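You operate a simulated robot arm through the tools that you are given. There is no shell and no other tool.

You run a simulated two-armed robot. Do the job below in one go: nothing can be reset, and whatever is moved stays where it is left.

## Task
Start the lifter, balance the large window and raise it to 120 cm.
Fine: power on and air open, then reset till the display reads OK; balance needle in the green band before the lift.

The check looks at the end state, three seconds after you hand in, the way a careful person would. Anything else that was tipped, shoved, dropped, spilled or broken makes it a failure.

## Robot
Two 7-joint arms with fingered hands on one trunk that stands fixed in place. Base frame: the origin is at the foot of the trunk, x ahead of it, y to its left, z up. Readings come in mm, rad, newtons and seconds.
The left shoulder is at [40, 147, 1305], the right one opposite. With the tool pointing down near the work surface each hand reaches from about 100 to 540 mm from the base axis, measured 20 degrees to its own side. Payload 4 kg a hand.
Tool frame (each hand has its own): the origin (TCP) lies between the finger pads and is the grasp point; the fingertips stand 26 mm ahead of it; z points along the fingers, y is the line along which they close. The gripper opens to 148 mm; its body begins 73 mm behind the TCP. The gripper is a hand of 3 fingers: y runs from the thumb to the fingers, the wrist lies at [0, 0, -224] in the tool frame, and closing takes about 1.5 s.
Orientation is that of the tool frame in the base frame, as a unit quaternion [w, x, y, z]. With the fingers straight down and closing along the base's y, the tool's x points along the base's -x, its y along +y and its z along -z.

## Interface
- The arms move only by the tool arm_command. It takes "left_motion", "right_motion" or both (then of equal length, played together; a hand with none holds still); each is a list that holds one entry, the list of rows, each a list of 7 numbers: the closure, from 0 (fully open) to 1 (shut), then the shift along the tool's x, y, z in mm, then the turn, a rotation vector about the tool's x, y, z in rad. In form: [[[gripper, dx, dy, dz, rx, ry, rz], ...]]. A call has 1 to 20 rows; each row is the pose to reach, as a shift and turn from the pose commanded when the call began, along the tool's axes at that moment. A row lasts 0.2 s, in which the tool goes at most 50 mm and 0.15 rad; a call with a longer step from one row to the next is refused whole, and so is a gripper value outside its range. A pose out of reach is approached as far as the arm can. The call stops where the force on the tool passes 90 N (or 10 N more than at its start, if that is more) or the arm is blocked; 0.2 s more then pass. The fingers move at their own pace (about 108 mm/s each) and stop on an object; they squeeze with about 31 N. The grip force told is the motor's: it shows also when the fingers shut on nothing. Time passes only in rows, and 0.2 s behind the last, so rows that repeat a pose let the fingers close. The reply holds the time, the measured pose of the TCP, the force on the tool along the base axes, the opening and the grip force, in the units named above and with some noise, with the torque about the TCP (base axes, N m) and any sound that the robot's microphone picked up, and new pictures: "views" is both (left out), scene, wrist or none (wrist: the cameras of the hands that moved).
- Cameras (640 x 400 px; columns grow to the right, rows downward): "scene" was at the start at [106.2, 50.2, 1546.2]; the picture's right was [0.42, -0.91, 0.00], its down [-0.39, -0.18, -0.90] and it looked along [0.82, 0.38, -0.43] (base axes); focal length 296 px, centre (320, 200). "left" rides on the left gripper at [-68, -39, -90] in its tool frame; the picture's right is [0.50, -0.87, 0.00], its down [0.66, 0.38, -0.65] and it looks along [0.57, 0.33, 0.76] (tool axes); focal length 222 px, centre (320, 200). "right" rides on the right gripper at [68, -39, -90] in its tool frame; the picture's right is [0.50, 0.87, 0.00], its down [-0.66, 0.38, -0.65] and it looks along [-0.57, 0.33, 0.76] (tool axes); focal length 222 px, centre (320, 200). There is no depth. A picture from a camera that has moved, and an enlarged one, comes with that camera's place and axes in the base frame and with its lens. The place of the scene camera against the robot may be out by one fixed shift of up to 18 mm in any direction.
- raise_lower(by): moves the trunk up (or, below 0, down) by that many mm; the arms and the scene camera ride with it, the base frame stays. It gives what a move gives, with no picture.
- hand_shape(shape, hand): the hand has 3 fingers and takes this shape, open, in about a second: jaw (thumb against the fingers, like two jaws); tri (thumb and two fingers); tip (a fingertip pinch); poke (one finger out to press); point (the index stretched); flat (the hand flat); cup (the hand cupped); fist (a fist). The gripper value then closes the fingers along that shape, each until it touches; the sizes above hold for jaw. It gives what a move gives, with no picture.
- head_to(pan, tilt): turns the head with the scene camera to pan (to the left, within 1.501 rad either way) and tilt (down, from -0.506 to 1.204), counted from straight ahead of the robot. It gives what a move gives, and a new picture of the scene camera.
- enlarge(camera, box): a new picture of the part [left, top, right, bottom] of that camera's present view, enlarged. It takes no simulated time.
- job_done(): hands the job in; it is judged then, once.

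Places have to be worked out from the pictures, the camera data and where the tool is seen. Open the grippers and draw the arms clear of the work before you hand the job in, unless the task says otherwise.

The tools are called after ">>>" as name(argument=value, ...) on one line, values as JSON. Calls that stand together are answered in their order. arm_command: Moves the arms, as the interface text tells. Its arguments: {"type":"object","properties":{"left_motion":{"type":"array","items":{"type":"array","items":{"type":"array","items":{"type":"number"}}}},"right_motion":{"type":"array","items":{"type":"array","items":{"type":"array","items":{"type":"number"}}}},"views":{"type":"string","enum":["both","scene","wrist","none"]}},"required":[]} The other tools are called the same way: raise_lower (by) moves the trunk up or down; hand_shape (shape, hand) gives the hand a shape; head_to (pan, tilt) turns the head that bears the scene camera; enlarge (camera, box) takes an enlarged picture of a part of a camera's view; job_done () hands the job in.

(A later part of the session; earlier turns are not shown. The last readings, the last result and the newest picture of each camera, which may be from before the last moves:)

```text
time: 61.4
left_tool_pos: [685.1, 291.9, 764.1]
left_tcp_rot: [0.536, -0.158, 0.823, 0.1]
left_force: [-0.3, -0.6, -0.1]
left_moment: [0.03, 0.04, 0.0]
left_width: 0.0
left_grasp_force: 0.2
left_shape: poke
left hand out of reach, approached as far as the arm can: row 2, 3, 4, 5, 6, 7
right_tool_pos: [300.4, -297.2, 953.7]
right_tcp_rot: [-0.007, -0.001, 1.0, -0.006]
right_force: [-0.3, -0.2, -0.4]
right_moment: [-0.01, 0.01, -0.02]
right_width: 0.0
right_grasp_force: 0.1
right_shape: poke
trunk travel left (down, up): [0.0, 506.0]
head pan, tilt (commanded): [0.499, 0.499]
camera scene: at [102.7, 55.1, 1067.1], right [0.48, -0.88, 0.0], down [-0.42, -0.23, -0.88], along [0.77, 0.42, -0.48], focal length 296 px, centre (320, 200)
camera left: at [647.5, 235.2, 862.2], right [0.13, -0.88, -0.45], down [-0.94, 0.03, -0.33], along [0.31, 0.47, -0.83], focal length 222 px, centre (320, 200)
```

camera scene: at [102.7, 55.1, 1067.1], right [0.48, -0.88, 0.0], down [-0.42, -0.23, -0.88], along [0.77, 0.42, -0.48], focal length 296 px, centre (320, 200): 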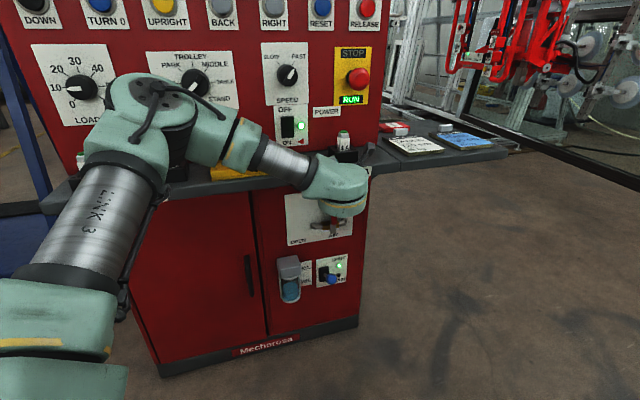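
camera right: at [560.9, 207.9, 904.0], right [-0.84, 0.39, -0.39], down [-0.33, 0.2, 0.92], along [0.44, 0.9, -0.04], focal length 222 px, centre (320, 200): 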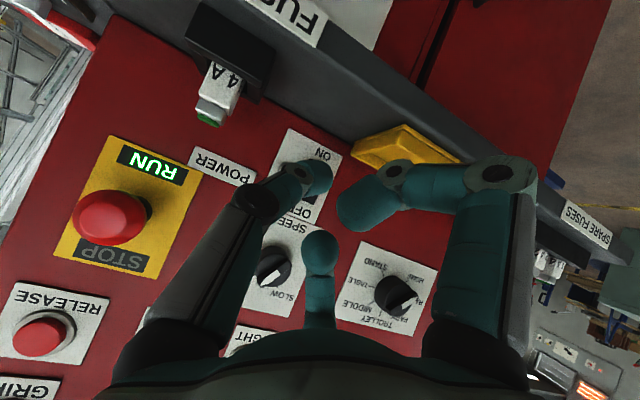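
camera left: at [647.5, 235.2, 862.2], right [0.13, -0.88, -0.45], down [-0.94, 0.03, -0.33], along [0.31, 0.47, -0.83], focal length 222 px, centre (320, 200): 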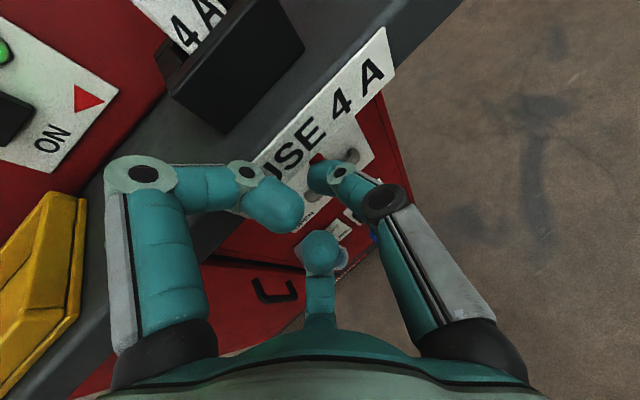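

The arm can't bend the hand upward relative to the forearm in this posture and it drifted close to the shelf edge. I'll retreat straight back first, then lift, before changing posture.

>>> arm_command(left_motion=[[[0, 9.3, -9.9, -20.9, 0, 0, 0], [0, 18.7, -19.9, -41.9, 0, 0, 0], [0, 28, -29.8, -62.8, 0, 0, 0], [0, 37.3, -39.8, -83.8, 0, 0, 0], [0, 48.5, -51.7, -108.9, 0, 0, 0], [0, 21, -51.7, -121, 0, 0, 0], [0, -6.3, -51.7, -133.2, 0, 0, 0]]], views="scene")

```text
time: 63.0
left_tool_pos: [590.7, 222.7, 835.1]
left_tcp_rot: [0.534, -0.158, 0.825, 0.099]
left_force: [0.5, -1.0, 0.3]
left_moment: [-0.01, 0.0, 0.0]
left_width: 0.1
left_grasp_force: 0.1
left_shape: poke
left hand out of reach, approached as far as the arm can: row 1, 2, 3, 4, 5, 6, 7
right_tool_pos: [299.7, -297.5, 954.4]
right_tcp_rot: [-0.005, -0.001, 1.0, -0.007]
right_force: [0.1, 0.1, 0.3]
right_moment: [0.05, 0.02, 0.02]
right_width: 0.0
right_grasp_force: 0.0
right_shape: poke
trunk travel left (down, up): [0.0, 506.0]
head pan, tilt (commanded): [0.499, 0.499]
camera scene: at [102.4, 55.0, 1067.1], right [0.48, -0.88, 0.0], down [-0.42, -0.23, -0.88], along [0.77, 0.42, -0.48], focal length 296 px, centre (320, 200)
```

scene: 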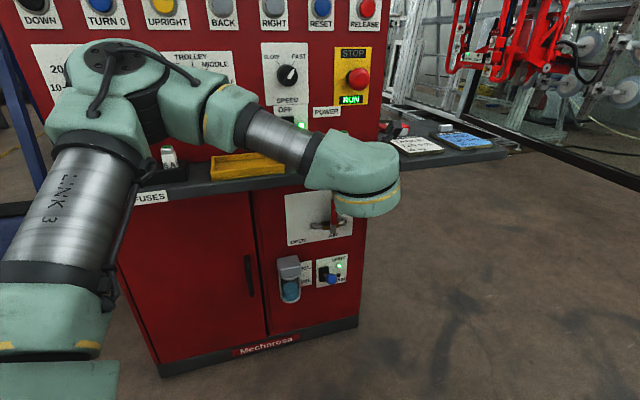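

The forearm comes from the left and the hand bends leftward, so the wrist roll is likely the limiting joint. I'll roll the hand about its own axis here in free space (x toward the left) and see whether the reach improves.

>>> arm_command(left_motion=[[[0, 0, 0, 0, 0, 0, 0.14], [0, 0, 0, 0, 0, 0, 0.28], [0, 0, 0, 0, 0, 0, 0.42], [0, 0, 0, 0, 0, 0, 0.56], [0, 0, 0, 0, 0, 0, 0.7], [0, 0, 0, 0, 0, 0, 0.84], [0, 0, 0, 0, 0, 0, 0.98], [0, 0, 0, 0, 0, 0, 1.12], [0, 0, 0, 0, 0, 0, 1.26], [0, 0, 0, 0, 0, 0, 1.4], [0, 0, 0, 0, 0, 0, 1.54]]], views="both")

```text
time: 65.4
left_tool_pos: [590.2, 222.5, 835.1]
left_tcp_rot: [0.314, 0.461, 0.701, 0.444]
left_force: [0.4, -0.5, 0.6]
left_moment: [-0.04, 0.0, -0.01]
left_width: 0.1
left_grasp_force: 0.1
left_shape: poke
right_tool_pos: [300.7, -298.7, 953.1]
right_tcp_rot: [-0.006, -0.001, 1.0, -0.006]
right_force: [-0.4, 1.0, -0.4]
right_moment: [0.0, -0.01, 0.03]
right_width: 0.0
right_grasp_force: 0.2
right_shape: poke
trunk travel left (down, up): [0.0, 506.0]
head pan, tilt (commanded): [0.499, 0.499]
camera scene: at [102.5, 55.1, 1067.1], right [0.48, -0.88, 0.0], down [-0.42, -0.23, -0.88], along [0.77, 0.42, -0.48], focal length 296 px, centre (320, 200)
camera left: at [525.2, 123.3, 838.5], right [-0.51, 0.31, -0.8], down [-0.66, 0.46, 0.59], along [0.55, 0.83, -0.03], focal length 222 px, centre (320, 200)
```

scene: 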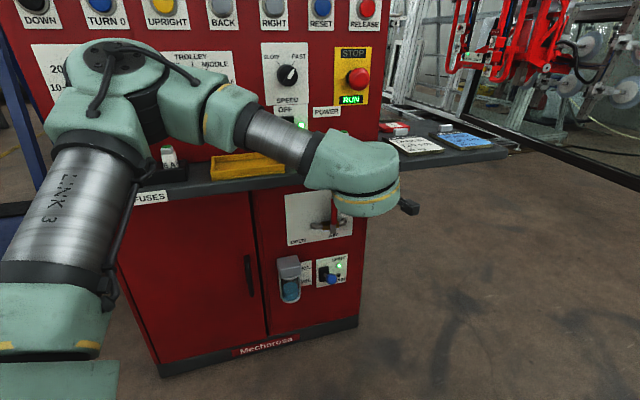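
left: 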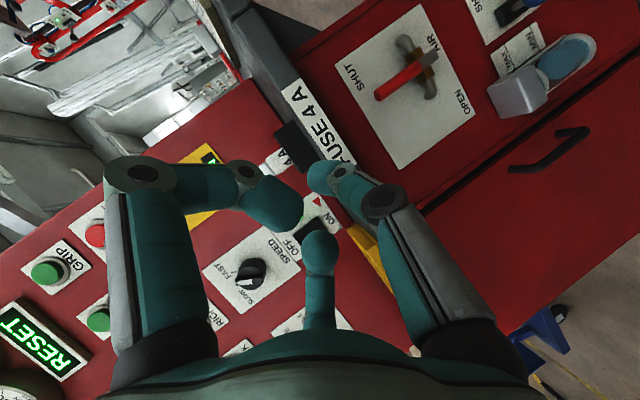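

The roll worked in place, and the hand camera (now on the right side) sees the valve clearly: lever at SHUT. Now I test going lower: TCP n 640, e 300, z 700.

>>> arm_command(left_motion=[[[0, -1.2, -15.4, 20.7, -0.017, 0, 0], [0, -2.5, -30.9, 41.3, -0.033, 0, 0], [0, -3.7, -46.3, 62, -0.05, 0, 0], [0, -4.9, -61.7, 82.7, -0.067, 0, 0], [0, -6.2, -77.2, 103.3, -0.083, 0, 0], [0, -7.4, -92.6, 124, -0.1, 0, 0]]], views="both")

```text
time: 66.8
left_tool_pos: [675.4, 290.3, 786.0]
left_tcp_rot: [0.322, 0.459, 0.694, 0.452]
left_force: [-6.4, -5.4, -0.5]
left_moment: [-0.03, 0.08, 0.01]
left_width: 0.0
left_grasp_force: 0.0
left_shape: poke
left hand out of reach, approached as far as the arm can: row 1, 2, 3, 4, 5, 6
right_tool_pos: [299.1, -297.2, 954.8]
right_tcp_rot: [-0.004, 0.0, 1.0, -0.006]
right_force: [-0.1, -0.3, -0.2]
right_moment: [-0.03, -0.02, -0.01]
right_width: 0.2
right_grasp_force: 0.0
right_shape: poke
trunk travel left (down, up): [0.0, 506.0]
head pan, tilt (commanded): [0.499, 0.499]
camera scene: at [101.0, 54.2, 1067.3], right [0.48, -0.88, 0.0], down [-0.42, -0.23, -0.88], along [0.77, 0.42, -0.48], focal length 296 px, centre (320, 200)
camera left: at [609.2, 190.3, 785.1], right [-0.48, 0.31, -0.82], down [-0.68, 0.46, 0.58], along [0.55, 0.83, -0.01], focal length 222 px, centre (320, 200)
```

scene: 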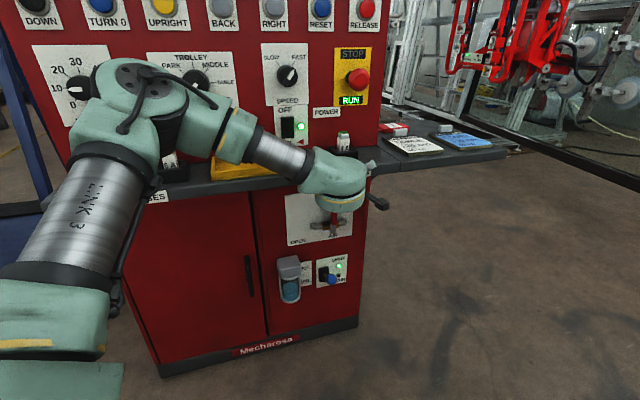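
left: 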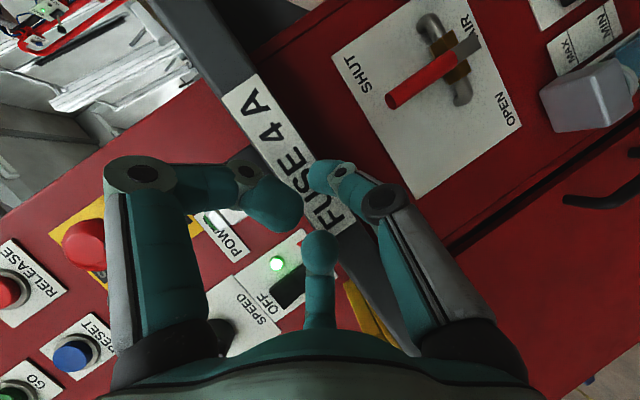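

The fingertip is just touching the shelf's front edge lightly (8 N), so I'll look once at the valve from here and then back away.

>>> enlarge(camera="left", box=[320, 0, 560, 150])

>>> arm_command(left_motion=[[[0, -9.5, -7.7, -16.8, 0, 0, 0], [0, -19, -15.4, -33.7, 0, 0, 0], [0, -28.5, -23.1, -50.5, 0, 0, 0], [0, -38, -30.8, -67.4, 0, 0, 0]]], views="both")

```text
2.67 times, centred on (440, 75) of left
camera zoom: at [609.2, 190.3, 785.1], right [-0.48, 0.31, -0.82], down [-0.68, 0.46, 0.58], along [0.55, 0.83, -0.01], focal length 592 px, centre (0, 533)
```

zoom: 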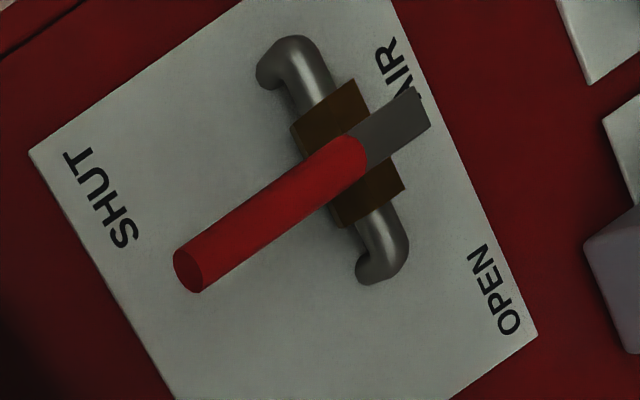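

```text
time: 67.8
left_tool_pos: [624.4, 252.6, 806.2]
left_tcp_rot: [0.319, 0.461, 0.699, 0.444]
left_force: [-0.2, 0.4, -0.3]
left_moment: [0.03, -0.02, -0.04]
left_width: 0.0
left_grasp_force: 0.2
left_shape: poke
left hand out of reach, approached as far as the arm can: row 1, 2, 3, 4
right_tool_pos: [300.2, -296.9, 953.3]
right_tcp_rot: [-0.006, -0.001, 1.0, -0.006]
right_force: [0.0, 1.1, 1.1]
right_moment: [0.02, 0.03, 0.0]
right_width: 0.1
right_grasp_force: 0.0
right_shape: poke
trunk travel left (down, up): [0.0, 506.0]
head pan, tilt (commanded): [0.499, 0.499]
camera scene: at [102.5, 55.1, 1067.1], right [0.48, -0.88, 0.0], down [-0.42, -0.23, -0.88], along [0.77, 0.42, -0.48], focal length 296 px, centre (320, 200)
camera left: at [557.8, 152.9, 808.6], right [-0.5, 0.31, -0.81], down [-0.67, 0.46, 0.58], along [0.55, 0.83, -0.02], focal length 222 px, centre (320, 200)
```

scene: 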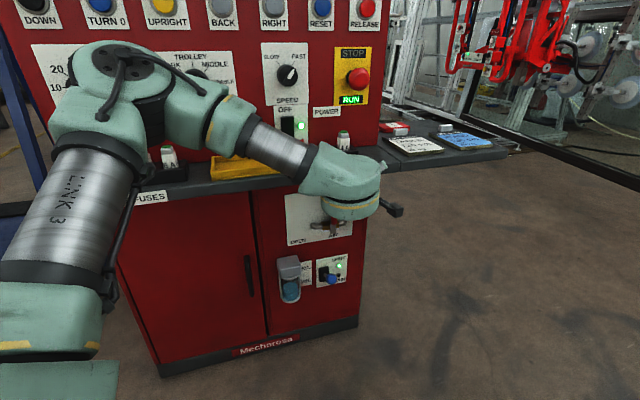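
left: 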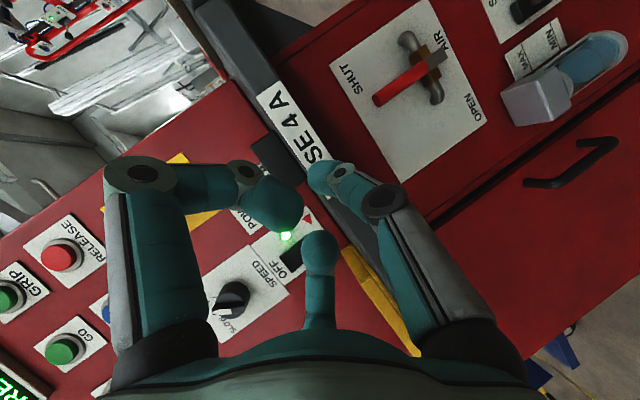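

The valve lever is at e≈291, n≈787, with its end at z≈671 and pivot near z≈580. The hand can only go low if it is pitched down steeply, so I'll pitch down to ~0.95 rad while lowering in front of the shelf (TCP n 600, e 300, z 720).

>>> arm_command(left_motion=[[[0, -5.5, -11.7, 4.5, 0.077, -0.009, 0.007], [0, -11.1, -23.3, 9.1, 0.153, -0.018, 0.014], [0, -16.6, -35, 13.6, 0.23, -0.027, 0.021], [0, -22.2, -46.7, 18.1, 0.306, -0.035, 0.029], [0, -27.7, -58.4, 22.6, 0.383, -0.044, 0.036], [0, -33.3, -70, 27.2, 0.459, -0.053, 0.043], [0, -38.8, -81.7, 31.7, 0.536, -0.062, 0.05]]], views="both")

```text
time: 69.4
left_tool_pos: [636.5, 213.7, 719.4]
left_tcp_rot: [0.198, 0.557, 0.768, 0.244]
left_force: [-0.7, -0.9, 0.5]
left_moment: [0.02, 0.0, -0.02]
left_width: 0.0
left_grasp_force: 0.1
left_shape: poke
right_tool_pos: [300.4, -297.6, 953.9]
right_tcp_rot: [-0.006, -0.001, 1.0, -0.006]
right_force: [0.5, -0.5, 0.0]
right_moment: [0.01, 0.04, 0.02]
right_width: 0.3
right_grasp_force: 0.1
right_shape: poke
trunk travel left (down, up): [0.0, 506.0]
head pan, tilt (commanded): [0.499, 0.499]
camera scene: at [102.9, 55.2, 1067.0], right [0.48, -0.88, 0.0], down [-0.42, -0.23, -0.88], along [0.77, 0.42, -0.48], focal length 296 px, centre (320, 200)
camera left: at [576.1, 124.0, 770.6], right [-0.81, 0.25, -0.53], down [-0.29, 0.62, 0.73], along [0.52, 0.74, -0.43], focal length 222 px, centre (320, 200)
```

scene: 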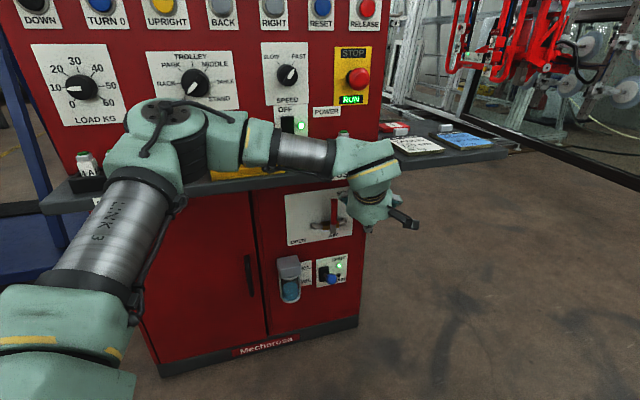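
left: 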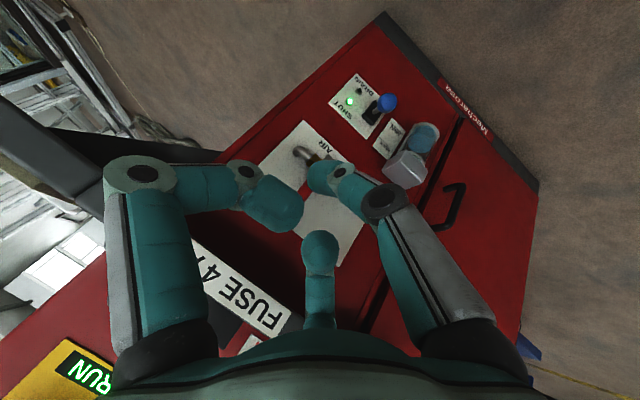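

Reached accurately. Next: fingertip to n≈690, e≈335, z≈645 (right of the lever, just in front of the shelf edge, below it).

>>> arm_command(left_motion=[[[0, 2.9, 8.1, 21.5, 0, 0, 0], [0, 5.7, 16.2, 42.9, 0, 0, 0], [0, 8.6, 24.2, 64.4, 0, 0, 0], [0, 11.4, 32.3, 85.8, 0, 0, 0]]], views="both")

```text
time: 70.4
left_tool_pos: [680.6, 267.5, 681.7]
left_tcp_rot: [0.2, 0.556, 0.769, 0.245]
left_force: [-0.8, -0.4, 0.6]
left_moment: [0.0, 0.0, 0.0]
left_width: 0.1
left_grasp_force: 0.1
left_shape: poke
left hand out of reach, approached as far as the arm can: row 1, 2, 3, 4
right_tool_pos: [301.6, -298.4, 953.5]
right_tcp_rot: [-0.006, -0.001, 1.0, -0.006]
right_force: [-0.2, 0.2, -0.5]
right_moment: [-0.01, 0.01, 0.0]
right_width: 0.1
right_grasp_force: 0.1
right_shape: poke
trunk travel left (down, up): [0.0, 506.0]
head pan, tilt (commanded): [0.499, 0.499]
camera scene: at [102.6, 55.3, 1067.1], right [0.48, -0.88, 0.0], down [-0.42, -0.23, -0.88], along [0.77, 0.42, -0.48], focal length 296 px, centre (320, 200)
camera left: at [619.0, 178.7, 731.6], right [-0.81, 0.25, -0.54], down [-0.29, 0.62, 0.73], along [0.52, 0.74, -0.43], focal length 222 px, centre (320, 200)
```

scene: 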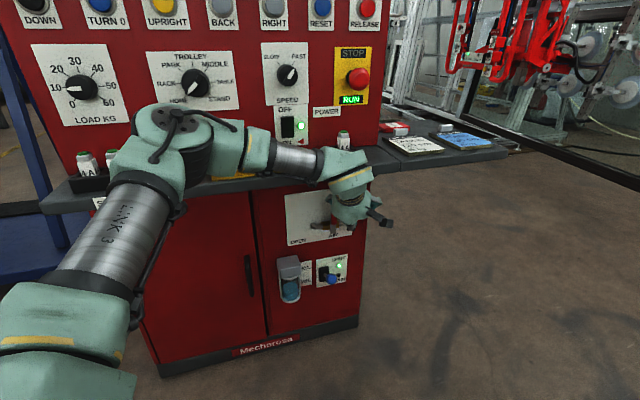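
left: 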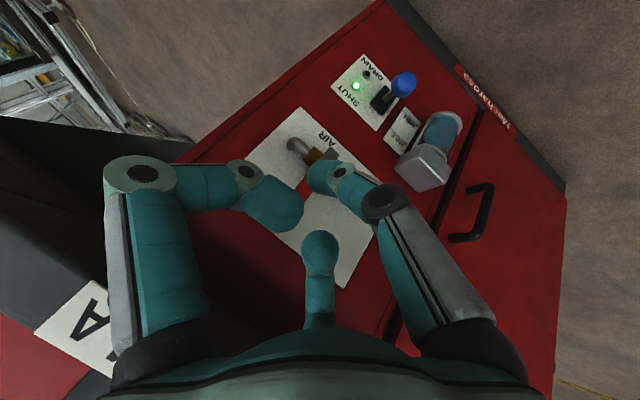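

The tip is short in e by ~35 mm (at e 292), so some wrist joint is still limiting. I'll test whether rolling the hand back by 0.8 rad frees it while shifting right, still in open space in front of the valve.

>>> arm_command(left_motion=[[[0, -5, 0.8, 3.3, 0, 0, -0.13], [0, -10, 1.6, 6.6, 0, 0, -0.26], [0, -15, 2.5, 9.9, 0, 0, -0.39], [0, -20, 3.3, 13.1, 0, 0, -0.52], [0, -25, 4.1, 16.4, 0, 0, -0.65], [0, -29.7, 4.9, 19.7, 0, 0, -0.8]]], views="both")

```text
time: 71.8
left_tool_pos: [678.2, 264.9, 680.0]
left_tcp_rot: [0.279, 0.212, 0.925, 0.148]
left_force: [-0.3, 0.0, 0.2]
left_moment: [-0.03, 0.01, -0.04]
left_width: 0.1
left_grasp_force: 0.1
left_shape: poke
left hand out of reach, approached as far as the arm can: row 1, 2, 3, 4, 5, 6
right_tool_pos: [300.0, -297.3, 954.9]
right_tcp_rot: [-0.006, -0.001, 1.0, -0.006]
right_force: [0.3, 0.2, 0.8]
right_moment: [0.0, 0.02, 0.0]
right_width: 0.0
right_grasp_force: 0.0
right_shape: poke
trunk travel left (down, up): [0.0, 506.0]
head pan, tilt (commanded): [0.499, 0.499]
camera scene: at [102.5, 55.1, 1067.1], right [0.48, -0.88, 0.0], down [-0.42, -0.23, -0.88], along [0.77, 0.42, -0.48], focal length 296 px, centre (320, 200)
camera left: at [664.2, 183.9, 767.6], right [-0.65, -0.51, -0.57], down [-0.76, 0.54, 0.37], along [0.11, 0.67, -0.73], focal length 222 px, centre (320, 200)
```

scene: 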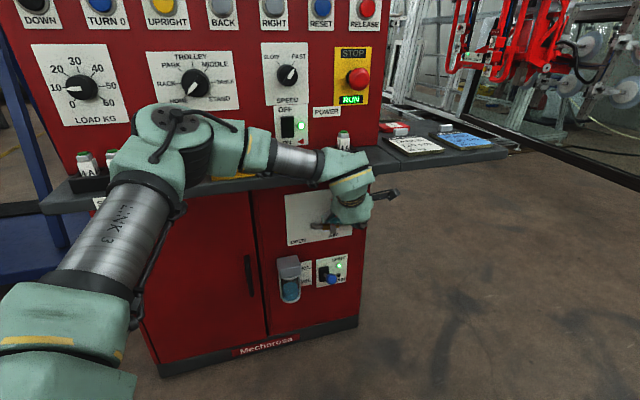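
left: 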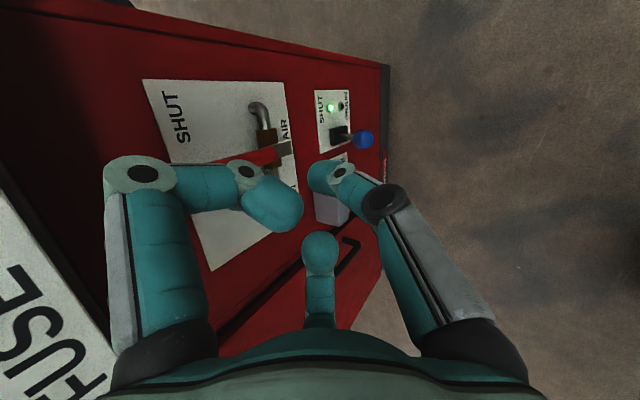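

Roll has no effect, so the arm itself limits sideways travel here. I'll try turning the hand more to the right while moving slightly forward under the shelf (tip n≈733, e≈312, z≈643).

>>> arm_command(left_motion=[[[0, -2.4, 7.7, 9.8, -0.001, -0.042, 0.036], [0, -4.9, 15.5, 19.7, -0.002, -0.085, 0.072], [0, -7.3, 23.2, 29.5, -0.003, -0.127, 0.108], [0, -9.7, 30.9, 39.3, -0.003, -0.169, 0.144]]], views="both")

```text
time: 72.8
left_tool_pos: [718.6, 293.4, 665.8]
left_tcp_rot: [0.345, 0.291, 0.879, 0.151]
left_force: [-1.1, -1.4, 0.1]
left_moment: [0.0, 0.0, -0.01]
left_width: 0.0
left_grasp_force: 0.1
left_shape: poke
right_tool_pos: [301.2, -297.3, 954.4]
right_tcp_rot: [-0.006, 0.0, 1.0, -0.006]
right_force: [1.0, -0.2, -0.1]
right_moment: [0.0, -0.03, 0.0]
right_width: 0.1
right_grasp_force: 0.0
right_shape: poke
trunk travel left (down, up): [0.0, 506.0]
head pan, tilt (commanded): [0.499, 0.499]
camera scene: at [102.7, 55.3, 1067.1], right [0.48, -0.88, 0.0], down [-0.42, -0.23, -0.88], along [0.77, 0.42, -0.48], focal length 296 px, centre (320, 200)
camera left: at [679.3, 214.7, 747.0], right [-0.65, -0.37, -0.66], down [-0.69, 0.66, 0.3], along [0.32, 0.65, -0.68], focal length 222 px, centre (320, 200)
```

scene: 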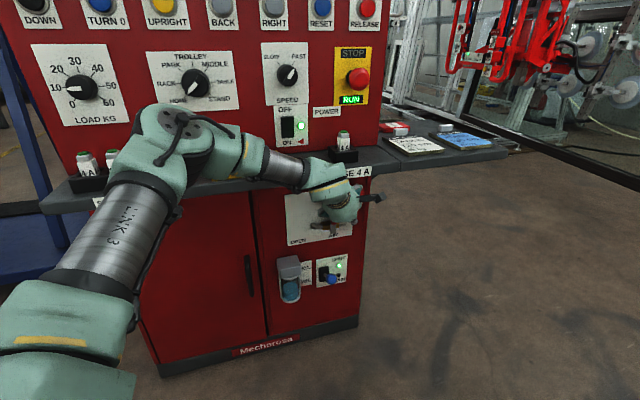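
left: 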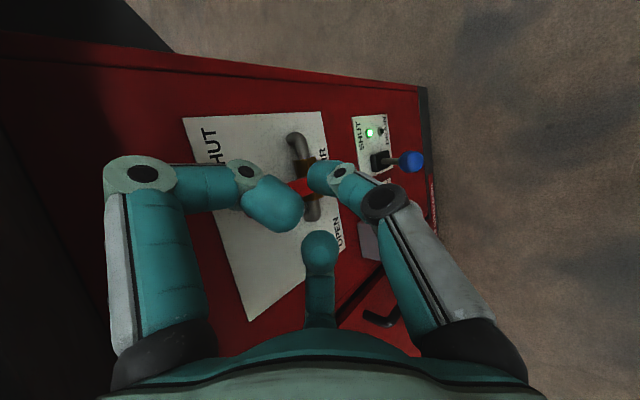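

Reached exactly here (tip ≈ n 732, e 314, z 644, just right of the lever). The palm would come very close to the shelf underside if I go deeper with the short poke finger, so I'll back off 60 mm and try the "point" shape, whose stretched index may be longer and straighter.

>>> arm_command(left_motion=[[[0, -0.3, -16.9, -10.7, 0, 0, 0], [0, -0.5, -33.7, -21.5, 0, 0, 0], [0, -1.1, -50.6, -32.2, 0, 0, 0]]], views="none")

>>> hand_shape(hand="left", shape="point")

>>> arm_command(left_motion=[[[0, 0, 0, 0, 0, 0, 0]]], views="both")

>>> enlarge(camera="scene", box=[260, 130, 460, 255])

```text
time: 73.6
left_tool_pos: [675.2, 249.9, 665.9]
left_tcp_rot: [0.345, 0.29, 0.88, 0.151]
left_force: [0.2, 0.5, 0.2]
left_moment: [0.01, 0.03, -0.01]
left_width: 0.0
left_grasp_force: 0.0
left_shape: poke
right_tool_pos: [300.7, -298.3, 954.7]
right_tcp_rot: [-0.006, 0.0, 1.0, -0.007]
right_force: [-0.5, 0.4, 0.0]
right_moment: [-0.01, -0.03, -0.01]
right_width: 0.0
right_grasp_force: 0.1
right_shape: poke
trunk travel left (down, up): [0.0, 506.0]
head pan, tilt (commanded): [0.499, 0.499]
```

```text
time: 74.5
left_tool_pos: [674.3, 250.9, 665.8]
left_tcp_rot: [0.345, 0.29, 0.88, 0.15]
left_force: [0.1, -0.3, -0.8]
left_moment: [0.0, -0.03, 0.0]
left_width: 142.3
left_grasp_force: 0.0
left_shape: point
right_tool_pos: [300.7, -298.5, 953.2]
right_tcp_rot: [-0.006, -0.001, 1.0, -0.006]
right_force: [-0.5, -0.5, 0.5]
right_moment: [0.02, -0.01, -0.01]
right_width: 0.0
right_grasp_force: 0.1
right_shape: poke
trunk travel left (down, up): [0.0, 506.0]
head pan, tilt (commanded): [0.499, 0.499]
```

```text
time: 74.9
left_tool_pos: [675.1, 250.2, 666.9]
left_tcp_rot: [0.345, 0.29, 0.88, 0.151]
left_force: [0.0, -0.2, -0.8]
left_moment: [0.0, -0.03, 0.0]
left_width: 142.1
left_grasp_force: 0.0
left_shape: point
right_tool_pos: [299.9, -297.1, 953.9]
right_tcp_rot: [-0.006, -0.001, 1.0, -0.006]
right_force: [-0.3, -0.8, 0.5]
right_moment: [-0.01, 0.04, 0.02]
right_width: 0.3
right_grasp_force: 0.0
right_shape: poke
trunk travel left (down, up): [0.0, 506.0]
head pan, tilt (commanded): [0.499, 0.499]
camera scene: at [102.5, 55.1, 1067.1], right [0.48, -0.88, 0.0], down [-0.42, -0.23, -0.88], along [0.77, 0.42, -0.48], focal length 296 px, centre (320, 200)
camera left: at [636.3, 171.5, 746.6], right [-0.65, -0.37, -0.66], down [-0.69, 0.66, 0.3], along [0.32, 0.65, -0.68], focal length 222 px, centre (320, 200)
```

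scene: 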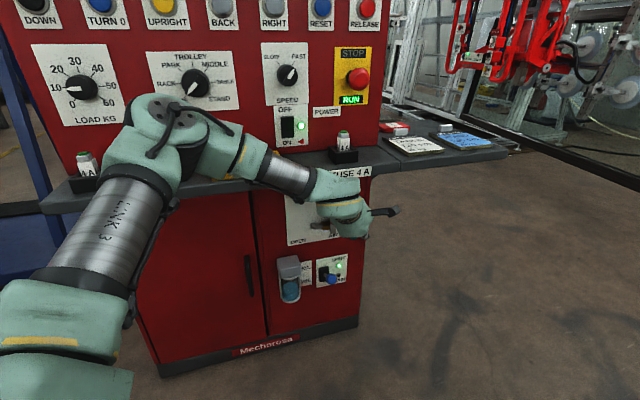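
left: 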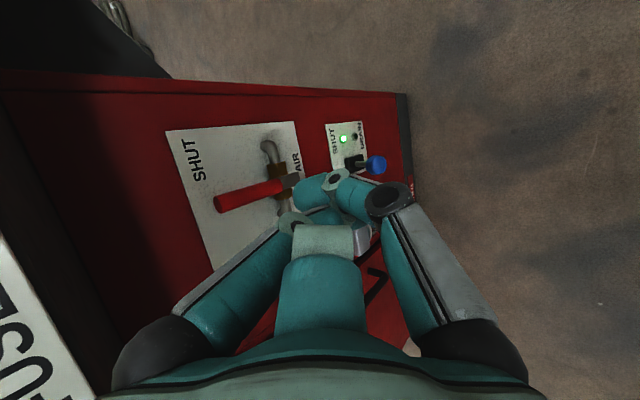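

```text
3.20 times, centred on (360, 192) of scene
camera zoom: at [102.5, 55.1, 1067.1], right [0.48, -0.88, 0.0], down [-0.42, -0.23, -0.88], along [0.77, 0.42, -0.48], focal length 947 px, centre (192, 224)
```

zoom: 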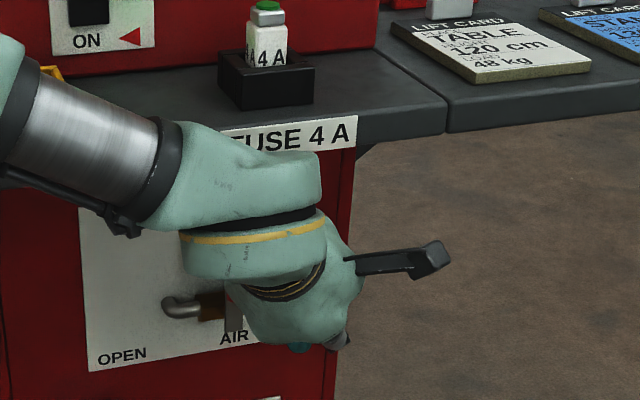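

The "point" shape isn't obviously longer. A better plan: use the open jaw with the hand rolled about 180° (camera underneath), so that one finger stands to the upper right and can hook the lever's right side while the palm stays low, clear of the shelf. I'll switch to jaw and test the roll here.

>>> hand_shape(hand="left", shape="jaw")

>>> arm_command(left_motion=[[[0, 0, 0, 0, 0, 0, 0.14], [0, 0, 0, 0, 0, 0, 0.28], [0, 0, 0, 0, 0, 0, 0.42], [0, 0, 0, 0, 0, 0, 0.56], [0, 0, 0, 0, 0, 0, 0.7], [0, 0, 0, 0, 0, 0, 0.84], [0, 0, 0, 0, 0, 0, 0.98], [0, 0, 0, 0, 0, 0, 1.12], [0, 0, 0, 0, 0, 0, 1.26], [0, 0, 0, 0, 0, 0, 1.4], [0, 0, 0, 0, 0, 0, 1.54], [0, 0, 0, 0, 0, 0, 1.68], [0, 0, 0, 0, 0, 0, 1.82], [0, 0, 0, 0, 0, 0, 1.96], [0, 0, 0, 0, 0, 0, 2.1], [0, 0, 0, 0, 0, 0, 2.24], [0, 0, 0, 0, 0, 0, 2.38]]], views="both")

```text
time: 75.8
left_tool_pos: [674.4, 250.3, 665.9]
left_tcp_rot: [0.345, 0.29, 0.88, 0.15]
left_force: [0.4, -0.7, 0.5]
left_moment: [0.01, -0.01, -0.02]
left_width: 147.8
left_grasp_force: 0.1
left_shape: jaw
right_tool_pos: [302.4, -297.9, 953.6]
right_tcp_rot: [-0.006, -0.001, 1.0, -0.006]
right_force: [-0.4, -0.3, -0.4]
right_moment: [0.0, -0.02, -0.02]
right_width: 0.3
right_grasp_force: 0.0
right_shape: poke
trunk travel left (down, up): [0.0, 506.0]
head pan, tilt (commanded): [0.499, 0.499]
```

```text
time: 79.4
left_tool_pos: [636.6, 275.8, 646.7]
left_tcp_rot: [-0.006, 0.921, 0.058, 0.386]
left_force: [-0.4, 0.5, -0.4]
left_moment: [0.02, 0.02, 0.02]
left_width: 147.8
left_grasp_force: 0.0
left_shape: jaw
left hand out of reach, approached as far as the arm can: row 15, 16, 17
right_tool_pos: [300.3, -298.2, 954.0]
right_tcp_rot: [-0.006, -0.001, 1.0, -0.007]
right_force: [-0.7, 0.0, -0.3]
right_moment: [0.0, -0.03, 0.01]
right_width: 0.2
right_grasp_force: 0.1
right_shape: poke
trunk travel left (down, up): [0.0, 506.0]
head pan, tilt (commanded): [0.499, 0.499]
camera scene: at [102.4, 55.2, 1067.1], right [0.48, -0.88, 0.0], down [-0.42, -0.23, -0.88], along [0.77, 0.42, -0.48], focal length 296 px, centre (320, 200)
camera left: at [520.3, 302.4, 658.8], right [0.25, 0.91, 0.33], down [0.04, -0.34, 0.94], along [0.97, -0.23, -0.12], focal length 222 px, centre (320, 200)
```

scene: 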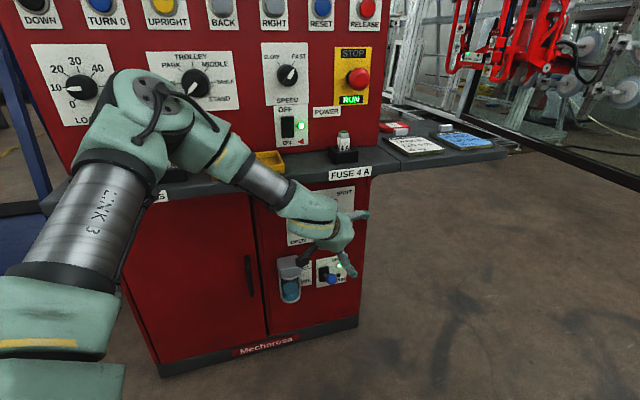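
left: 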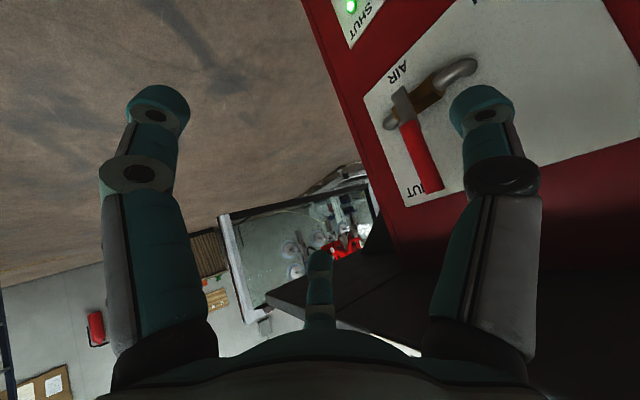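

The roll worked: the hand is now palm-low with one finger (call it B) at upper right, tip near n 672, e 323, z 676; the camera below sees the lever. I'll advance 60 mm, lowering 30 mm, to check tracking before engaging the lever.

>>> arm_command(left_motion=[[[0, 2.1, -11.2, 12.7, 0, 0, 0], [0, 4.2, -22.4, 25.3, 0, 0, 0], [0, 6.2, -33.6, 38, 0, 0, 0], [0, 8.3, -44.8, 50.6, 0, 0, 0]]], views="both")

```text
time: 80.4
left_tool_pos: [668.5, 325.4, 613.6]
left_tcp_rot: [-0.01, 0.923, 0.057, 0.38]
left_force: [0.0, -0.3, -0.3]
left_moment: [0.01, 0.01, 0.01]
left_width: 148.0
left_grasp_force: 0.1
left_shape: jaw
left hand out of reach, approached as far as the arm can: row 1, 2, 3, 4
right_tool_pos: [299.4, -297.1, 954.6]
right_tcp_rot: [-0.006, -0.001, 1.0, -0.006]
right_force: [0.2, 0.0, 0.6]
right_moment: [-0.01, 0.03, 0.0]
right_width: 0.0
right_grasp_force: 0.0
right_shape: poke
trunk travel left (down, up): [0.0, 506.0]
head pan, tilt (commanded): [0.499, 0.499]
camera scene: at [102.7, 55.3, 1067.1], right [0.48, -0.88, 0.0], down [-0.42, -0.23, -0.88], along [0.77, 0.42, -0.48], focal length 296 px, centre (320, 200)
camera left: at [553.6, 351.5, 628.1], right [0.25, 0.91, 0.33], down [0.05, -0.35, 0.93], along [0.97, -0.22, -0.13], focal length 222 px, centre (320, 200)
```

scene: 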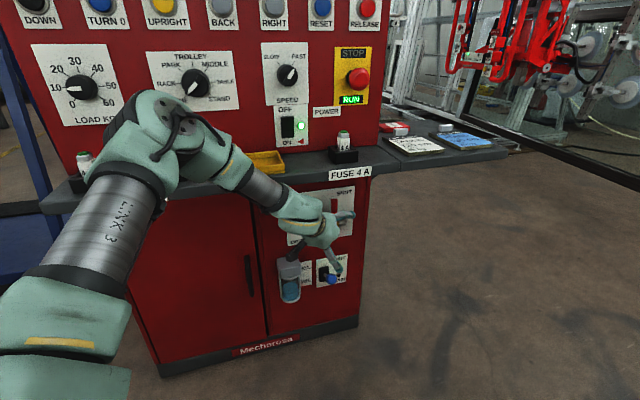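
left: 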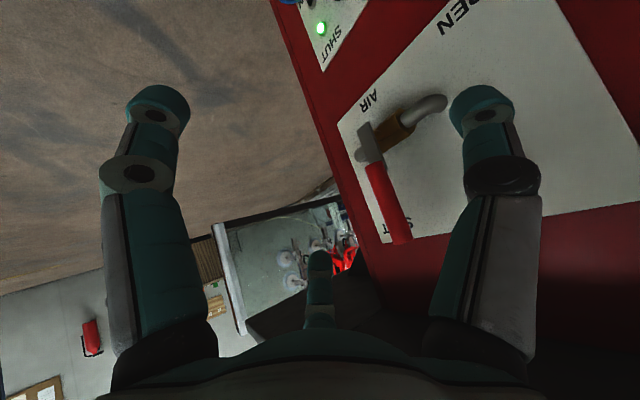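

Tracking is good (within 5 mm). I'll zoom the hand camera on the lever to measure it precisely relative to finger B.

>>> enlarge(camera="left", box=[280, 80, 480, 280])

>>> enlarge(camera="scene", box=[250, 150, 400, 310])

```text
2.00 times, centred on (380, 180) of left
camera zoom: at [553.6, 351.5, 628.1], right [0.25, 0.91, 0.33], down [0.05, -0.35, 0.93], along [0.97, -0.22, -0.13], focal length 444 px, centre (200, 240)
```

zoom: 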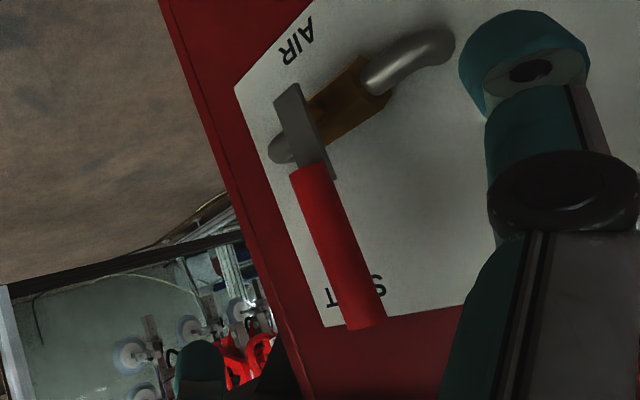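

```text
2.50 times, centred on (325, 230) of scene
camera zoom: at [102.7, 55.3, 1067.1], right [0.48, -0.88, 0.0], down [-0.42, -0.23, -0.88], along [0.77, 0.42, -0.48], focal length 740 px, centre (308, 125)
```

zoom: 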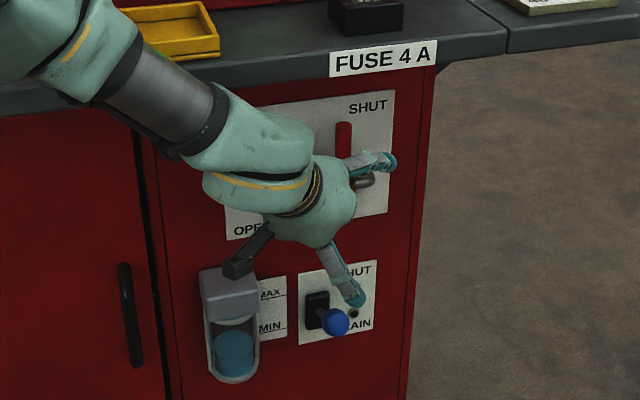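

Two wrist views put the lever end at n 804, e 292, z 662, pivot near z 566, and the valve plate at n ≈ 855. I'll first yaw the hand a little left (so the fingers point more squarely in) and shift right/down, so that finger B stands at about n 756, e 326, z 615, to the right of the lever.

>>> arm_command(left_motion=[[[0, -0.6, 3, 8.7, 0.044, 0.0015, -0.044], [0, -1.2, 6, 17.4, 0.088, 0.003, -0.089], [0, -1.7, 8.9, 26, 0.132, 0.0045, -0.133], [0, -2.3, 11.9, 34.7, 0.176, 0.006, -0.178]]], views="both")

>>> enlarge(camera="scene", box=[250, 150, 400, 310])

```text
time: 81.4
left_tool_pos: [661.4, 333.8, 598.4]
left_tcp_rot: [-0.057, 0.909, 0.172, 0.374]
left_force: [0.0, 0.3, -0.4]
left_moment: [0.0, -0.02, -0.05]
left_width: 147.7
left_grasp_force: 0.1
left_shape: jaw
left hand out of reach, approached as far as the arm can: row 1, 2, 3, 4
right_tool_pos: [301.2, -297.3, 953.5]
right_tcp_rot: [-0.006, 0.0, 1.0, -0.006]
right_force: [0.5, -0.2, 0.2]
right_moment: [0.04, -0.02, 0.03]
right_width: 0.0
right_grasp_force: 0.2
right_shape: poke
trunk travel left (down, up): [0.0, 506.0]
head pan, tilt (commanded): [0.499, 0.499]
camera scene: at [102.5, 55.1, 1067.1], right [0.48, -0.88, 0.0], down [-0.42, -0.23, -0.88], along [0.77, 0.42, -0.48], focal length 296 px, centre (320, 200)
camera left: at [543.8, 329.2, 613.5], right [0.02, 0.94, 0.33], down [0.13, -0.33, 0.93], along [0.99, 0.03, -0.13], focal length 222 px, centre (320, 200)
```

scene: 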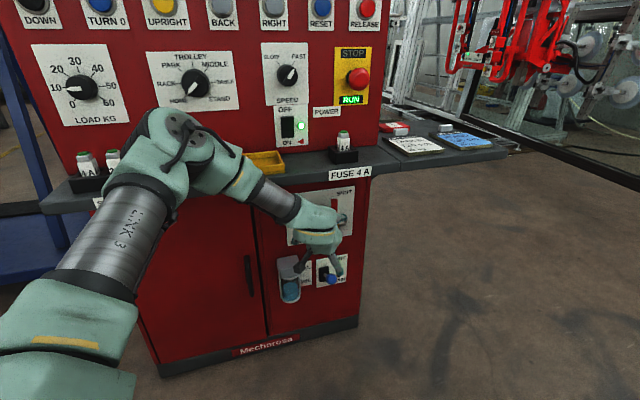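
left: 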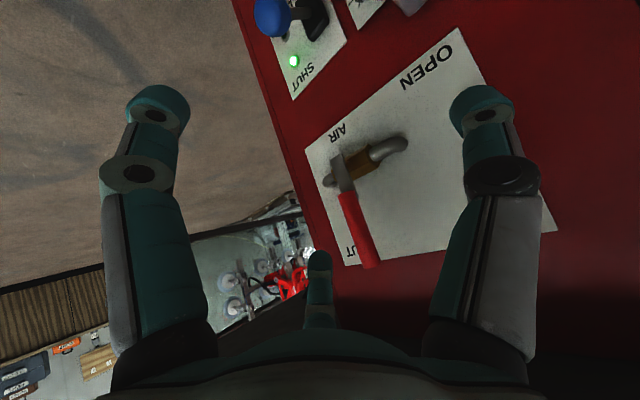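

```text
2.50 times, centred on (325, 230) of scene
camera zoom: at [102.5, 55.1, 1067.1], right [0.48, -0.88, 0.0], down [-0.42, -0.23, -0.88], along [0.77, 0.42, -0.48], focal length 740 px, centre (308, 125)
```

zoom: 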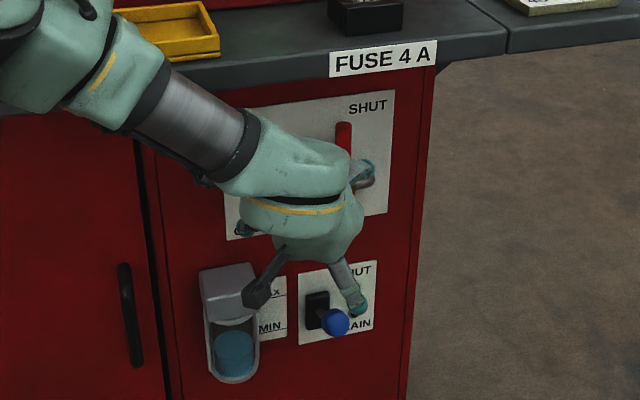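

The sideways limit persists with the wrist roll near its end. A mirrored roll (about −60°, thumb to the upper right) gives the same hook with the roll joint mid-range, so I'll roll back through zero, in two steps, watching the pose.

>>> arm_command(left_motion=[[[0, 0, 0, 0, 0, 0, -0.14], [0, 0, 0, 0, 0, 0, -0.28], [0, 0, 0, 0, 0, 0, -0.42], [0, 0, 0, 0, 0, 0, -0.56], [0, 0, 0, 0, 0, 0, -0.7], [0, 0, 0, 0, 0, 0, -0.84], [0, 0, 0, 0, 0, 0, -0.98], [0, 0, 0, 0, 0, 0, -1.12], [0, 0, 0, 0, 0, 0, -1.26], [0, 0, 0, 0, 0, 0, -1.4], [0, 0, 0, 0, 0, 0, -1.54], [0, 0, 0, 0, 0, 0, -1.68], [0, 0, 0, 0, 0, 0, -1.82], [0, 0, 0, 0, 0, 0, -1.96], [0, 0, 0, 0, 0, 0, -2.1]]], views="none")

>>> arm_command(left_motion=[[[0, 0, 0, 0, 0, 0, -0.14], [0, 0, 0, 0, 0, 0, -0.28], [0, 0, 0, 0, 0, 0, -0.42], [0, 0, 0, 0, 0, 0, -0.56], [0, 0, 0, 0, 0, 0, -0.7], [0, 0, 0, 0, 0, 0, -0.84], [0, 0, 0, 0, 0, 0, -0.98], [0, 0, 0, 0, 0, 0, -1.12], [0, 0, 0, 0, 0, 0, -1.26], [0, 0, 0, 0, 0, 0, -1.4], [0, 0, 0, 0, 0, 0, -1.54], [0, 0, 0, 0, 0, 0, -1.68], [0, 0, 0, 0, 0, 0, -1.82], [0, 0, 0, 0, 0, 0, -1.96], [0, 0, 0, 0, 0, 0, -2.03]]], views="both")

```text
time: 84.6
left_tool_pos: [660.9, 332.9, 599.1]
left_tcp_rot: [0.293, 0.304, 0.875, 0.237]
left_force: [0.2, 0.9, 0.3]
left_moment: [-0.06, -0.02, 0.03]
left_width: 147.9
left_grasp_force: 0.0
left_shape: jaw
right_tool_pos: [301.2, -297.2, 954.9]
right_tcp_rot: [-0.006, -0.001, 1.0, -0.006]
right_force: [-0.4, 0.1, 0.0]
right_moment: [-0.01, 0.0, 0.02]
right_width: 0.1
right_grasp_force: 0.0
right_shape: poke
trunk travel left (down, up): [0.0, 506.0]
head pan, tilt (commanded): [0.499, 0.499]
```

```text
time: 87.8
left_tool_pos: [661.6, 333.7, 598.7]
left_tcp_rot: [0.356, -0.584, 0.719, -0.125]
left_force: [0.0, 0.4, 0.5]
left_moment: [0.0, -0.03, -0.01]
left_width: 147.9
left_grasp_force: 0.1
left_shape: jaw
right_tool_pos: [299.6, -297.4, 954.1]
right_tcp_rot: [-0.006, -0.001, 1.0, -0.006]
right_force: [0.4, 0.1, 0.9]
right_moment: [-0.03, -0.01, -0.02]
right_width: 0.3
right_grasp_force: 0.0
right_shape: poke
trunk travel left (down, up): [0.0, 506.0]
head pan, tilt (commanded): [0.499, 0.499]
camera scene: at [102.6, 55.1, 1067.1], right [0.48, -0.88, 0.0], down [-0.42, -0.23, -0.88], along [0.77, 0.42, -0.48], focal length 296 px, centre (320, 200)
camera left: at [635.8, 362.4, 710.4], right [0.62, -0.71, 0.33], down [-0.76, -0.65, 0.0], along [0.21, -0.25, -0.94], focal length 222 px, centre (320, 200)
```

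scene: 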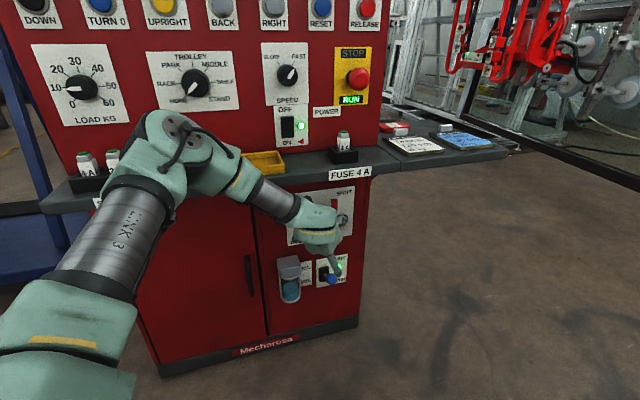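
left: 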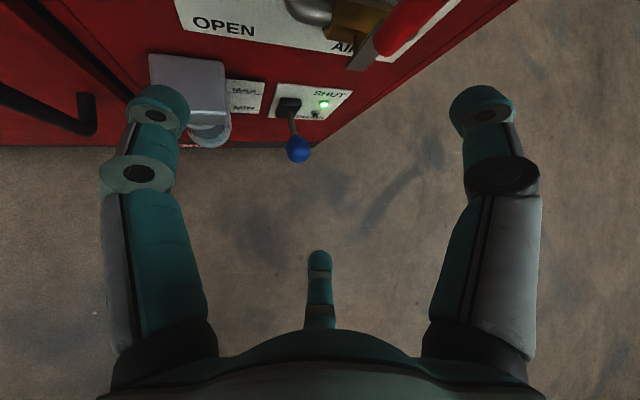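

Rolled cleanly to −60° with no limit flagged; the thumb tip is now at about n 744, e 294, z 624. I'll yaw right 0.25 rad and shift right so that the thumb is at e≈328, right of the lever.

>>> arm_command(left_motion=[[[0, 0.7, -5.7, 6.5, 0.023, 0.037, 0.045], [0, 1.3, -11.4, 13, 0.046, 0.074, 0.09], [0, 2, -17, 19.5, 0.069, 0.112, 0.134], [0, 2.6, -22.7, 26, 0.0915, 0.149, 0.179]]], views="both")

>>> enlarge(camera="left", box=[320, 0, 560, 150])

```text
time: 88.8
left_tool_pos: [692.1, 330.4, 595.4]
left_tcp_rot: [0.337, -0.488, 0.787, -0.169]
left_force: [-0.3, 0.3, -0.4]
left_moment: [-0.02, 0.0, 0.05]
left_width: 147.7
left_grasp_force: 0.0
left_shape: jaw
left hand out of reach, approached as far as the arm can: row 4
right_tool_pos: [300.3, -296.2, 954.3]
right_tcp_rot: [-0.006, -0.001, 1.0, -0.006]
right_force: [-0.3, 0.3, 0.1]
right_moment: [-0.04, 0.01, 0.02]
right_width: 0.1
right_grasp_force: 0.1
right_shape: poke
trunk travel left (down, up): [0.0, 506.0]
head pan, tilt (commanded): [0.499, 0.499]
camera scene: at [102.6, 55.2, 1067.1], right [0.48, -0.88, 0.0], down [-0.42, -0.23, -0.88], along [0.77, 0.42, -0.48], focal length 296 px, centre (320, 200)
camera left: at [674.7, 366.3, 707.6], right [0.42, -0.84, 0.33], down [-0.9, -0.44, 0.0], along [0.14, -0.3, -0.94], focal length 222 px, centre (320, 200)
```

scene: 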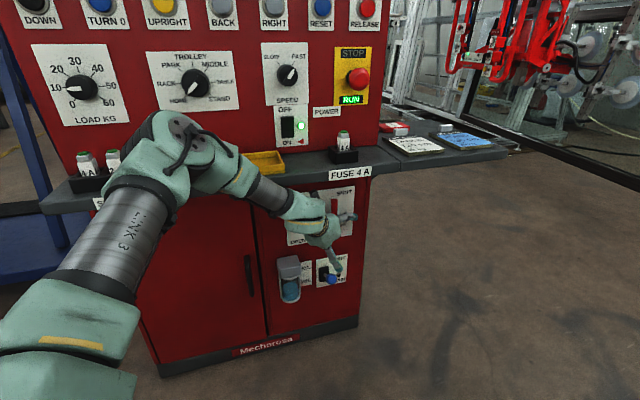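
left: 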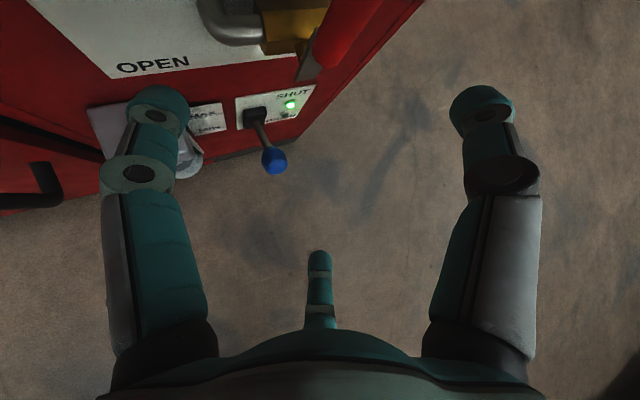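

```text
2.67 times, centred on (440, 75) of left
camera zoom: at [674.7, 366.3, 707.6], right [0.42, -0.84, 0.33], down [-0.9, -0.44, 0.0], along [0.14, -0.3, -0.94], focal length 592 px, centre (0, 533)
```

zoom: 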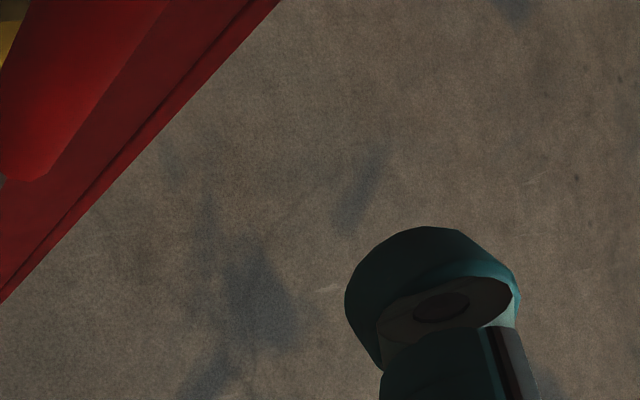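

Tracking is within 3 mm: thumb tip at about n 747, e 326, z 621. Finger A leads too far toward the plate, so I'll roll another −0.26 rad and shift 13 mm right before going in.

>>> arm_command(left_motion=[[[0, 6.3, -1.7, 5.8, 0, 0, -0.13], [0, 12.7, -3.3, 11.6, 0, 0, -0.26]]], views="none")

```text
time: 89.4
left_tool_pos: [687.3, 324.5, 593.7]
left_tcp_rot: [0.313, -0.587, 0.716, -0.21]
left_force: [0.5, 0.4, 0.0]
left_moment: [-0.01, -0.01, 0.01]
left_width: 147.9
left_grasp_force: 0.1
left_shape: jaw
left hand out of reach, approached as far as the arm can: row 1, 2
right_tool_pos: [301.3, -297.7, 954.5]
right_tcp_rot: [-0.007, -0.001, 1.0, -0.006]
right_force: [-0.1, 0.0, -0.3]
right_moment: [-0.01, -0.01, 0.02]
right_width: 0.0
right_grasp_force: 0.1
right_shape: poke
trunk travel left (down, up): [0.0, 506.0]
head pan, tilt (commanded): [0.499, 0.499]
```

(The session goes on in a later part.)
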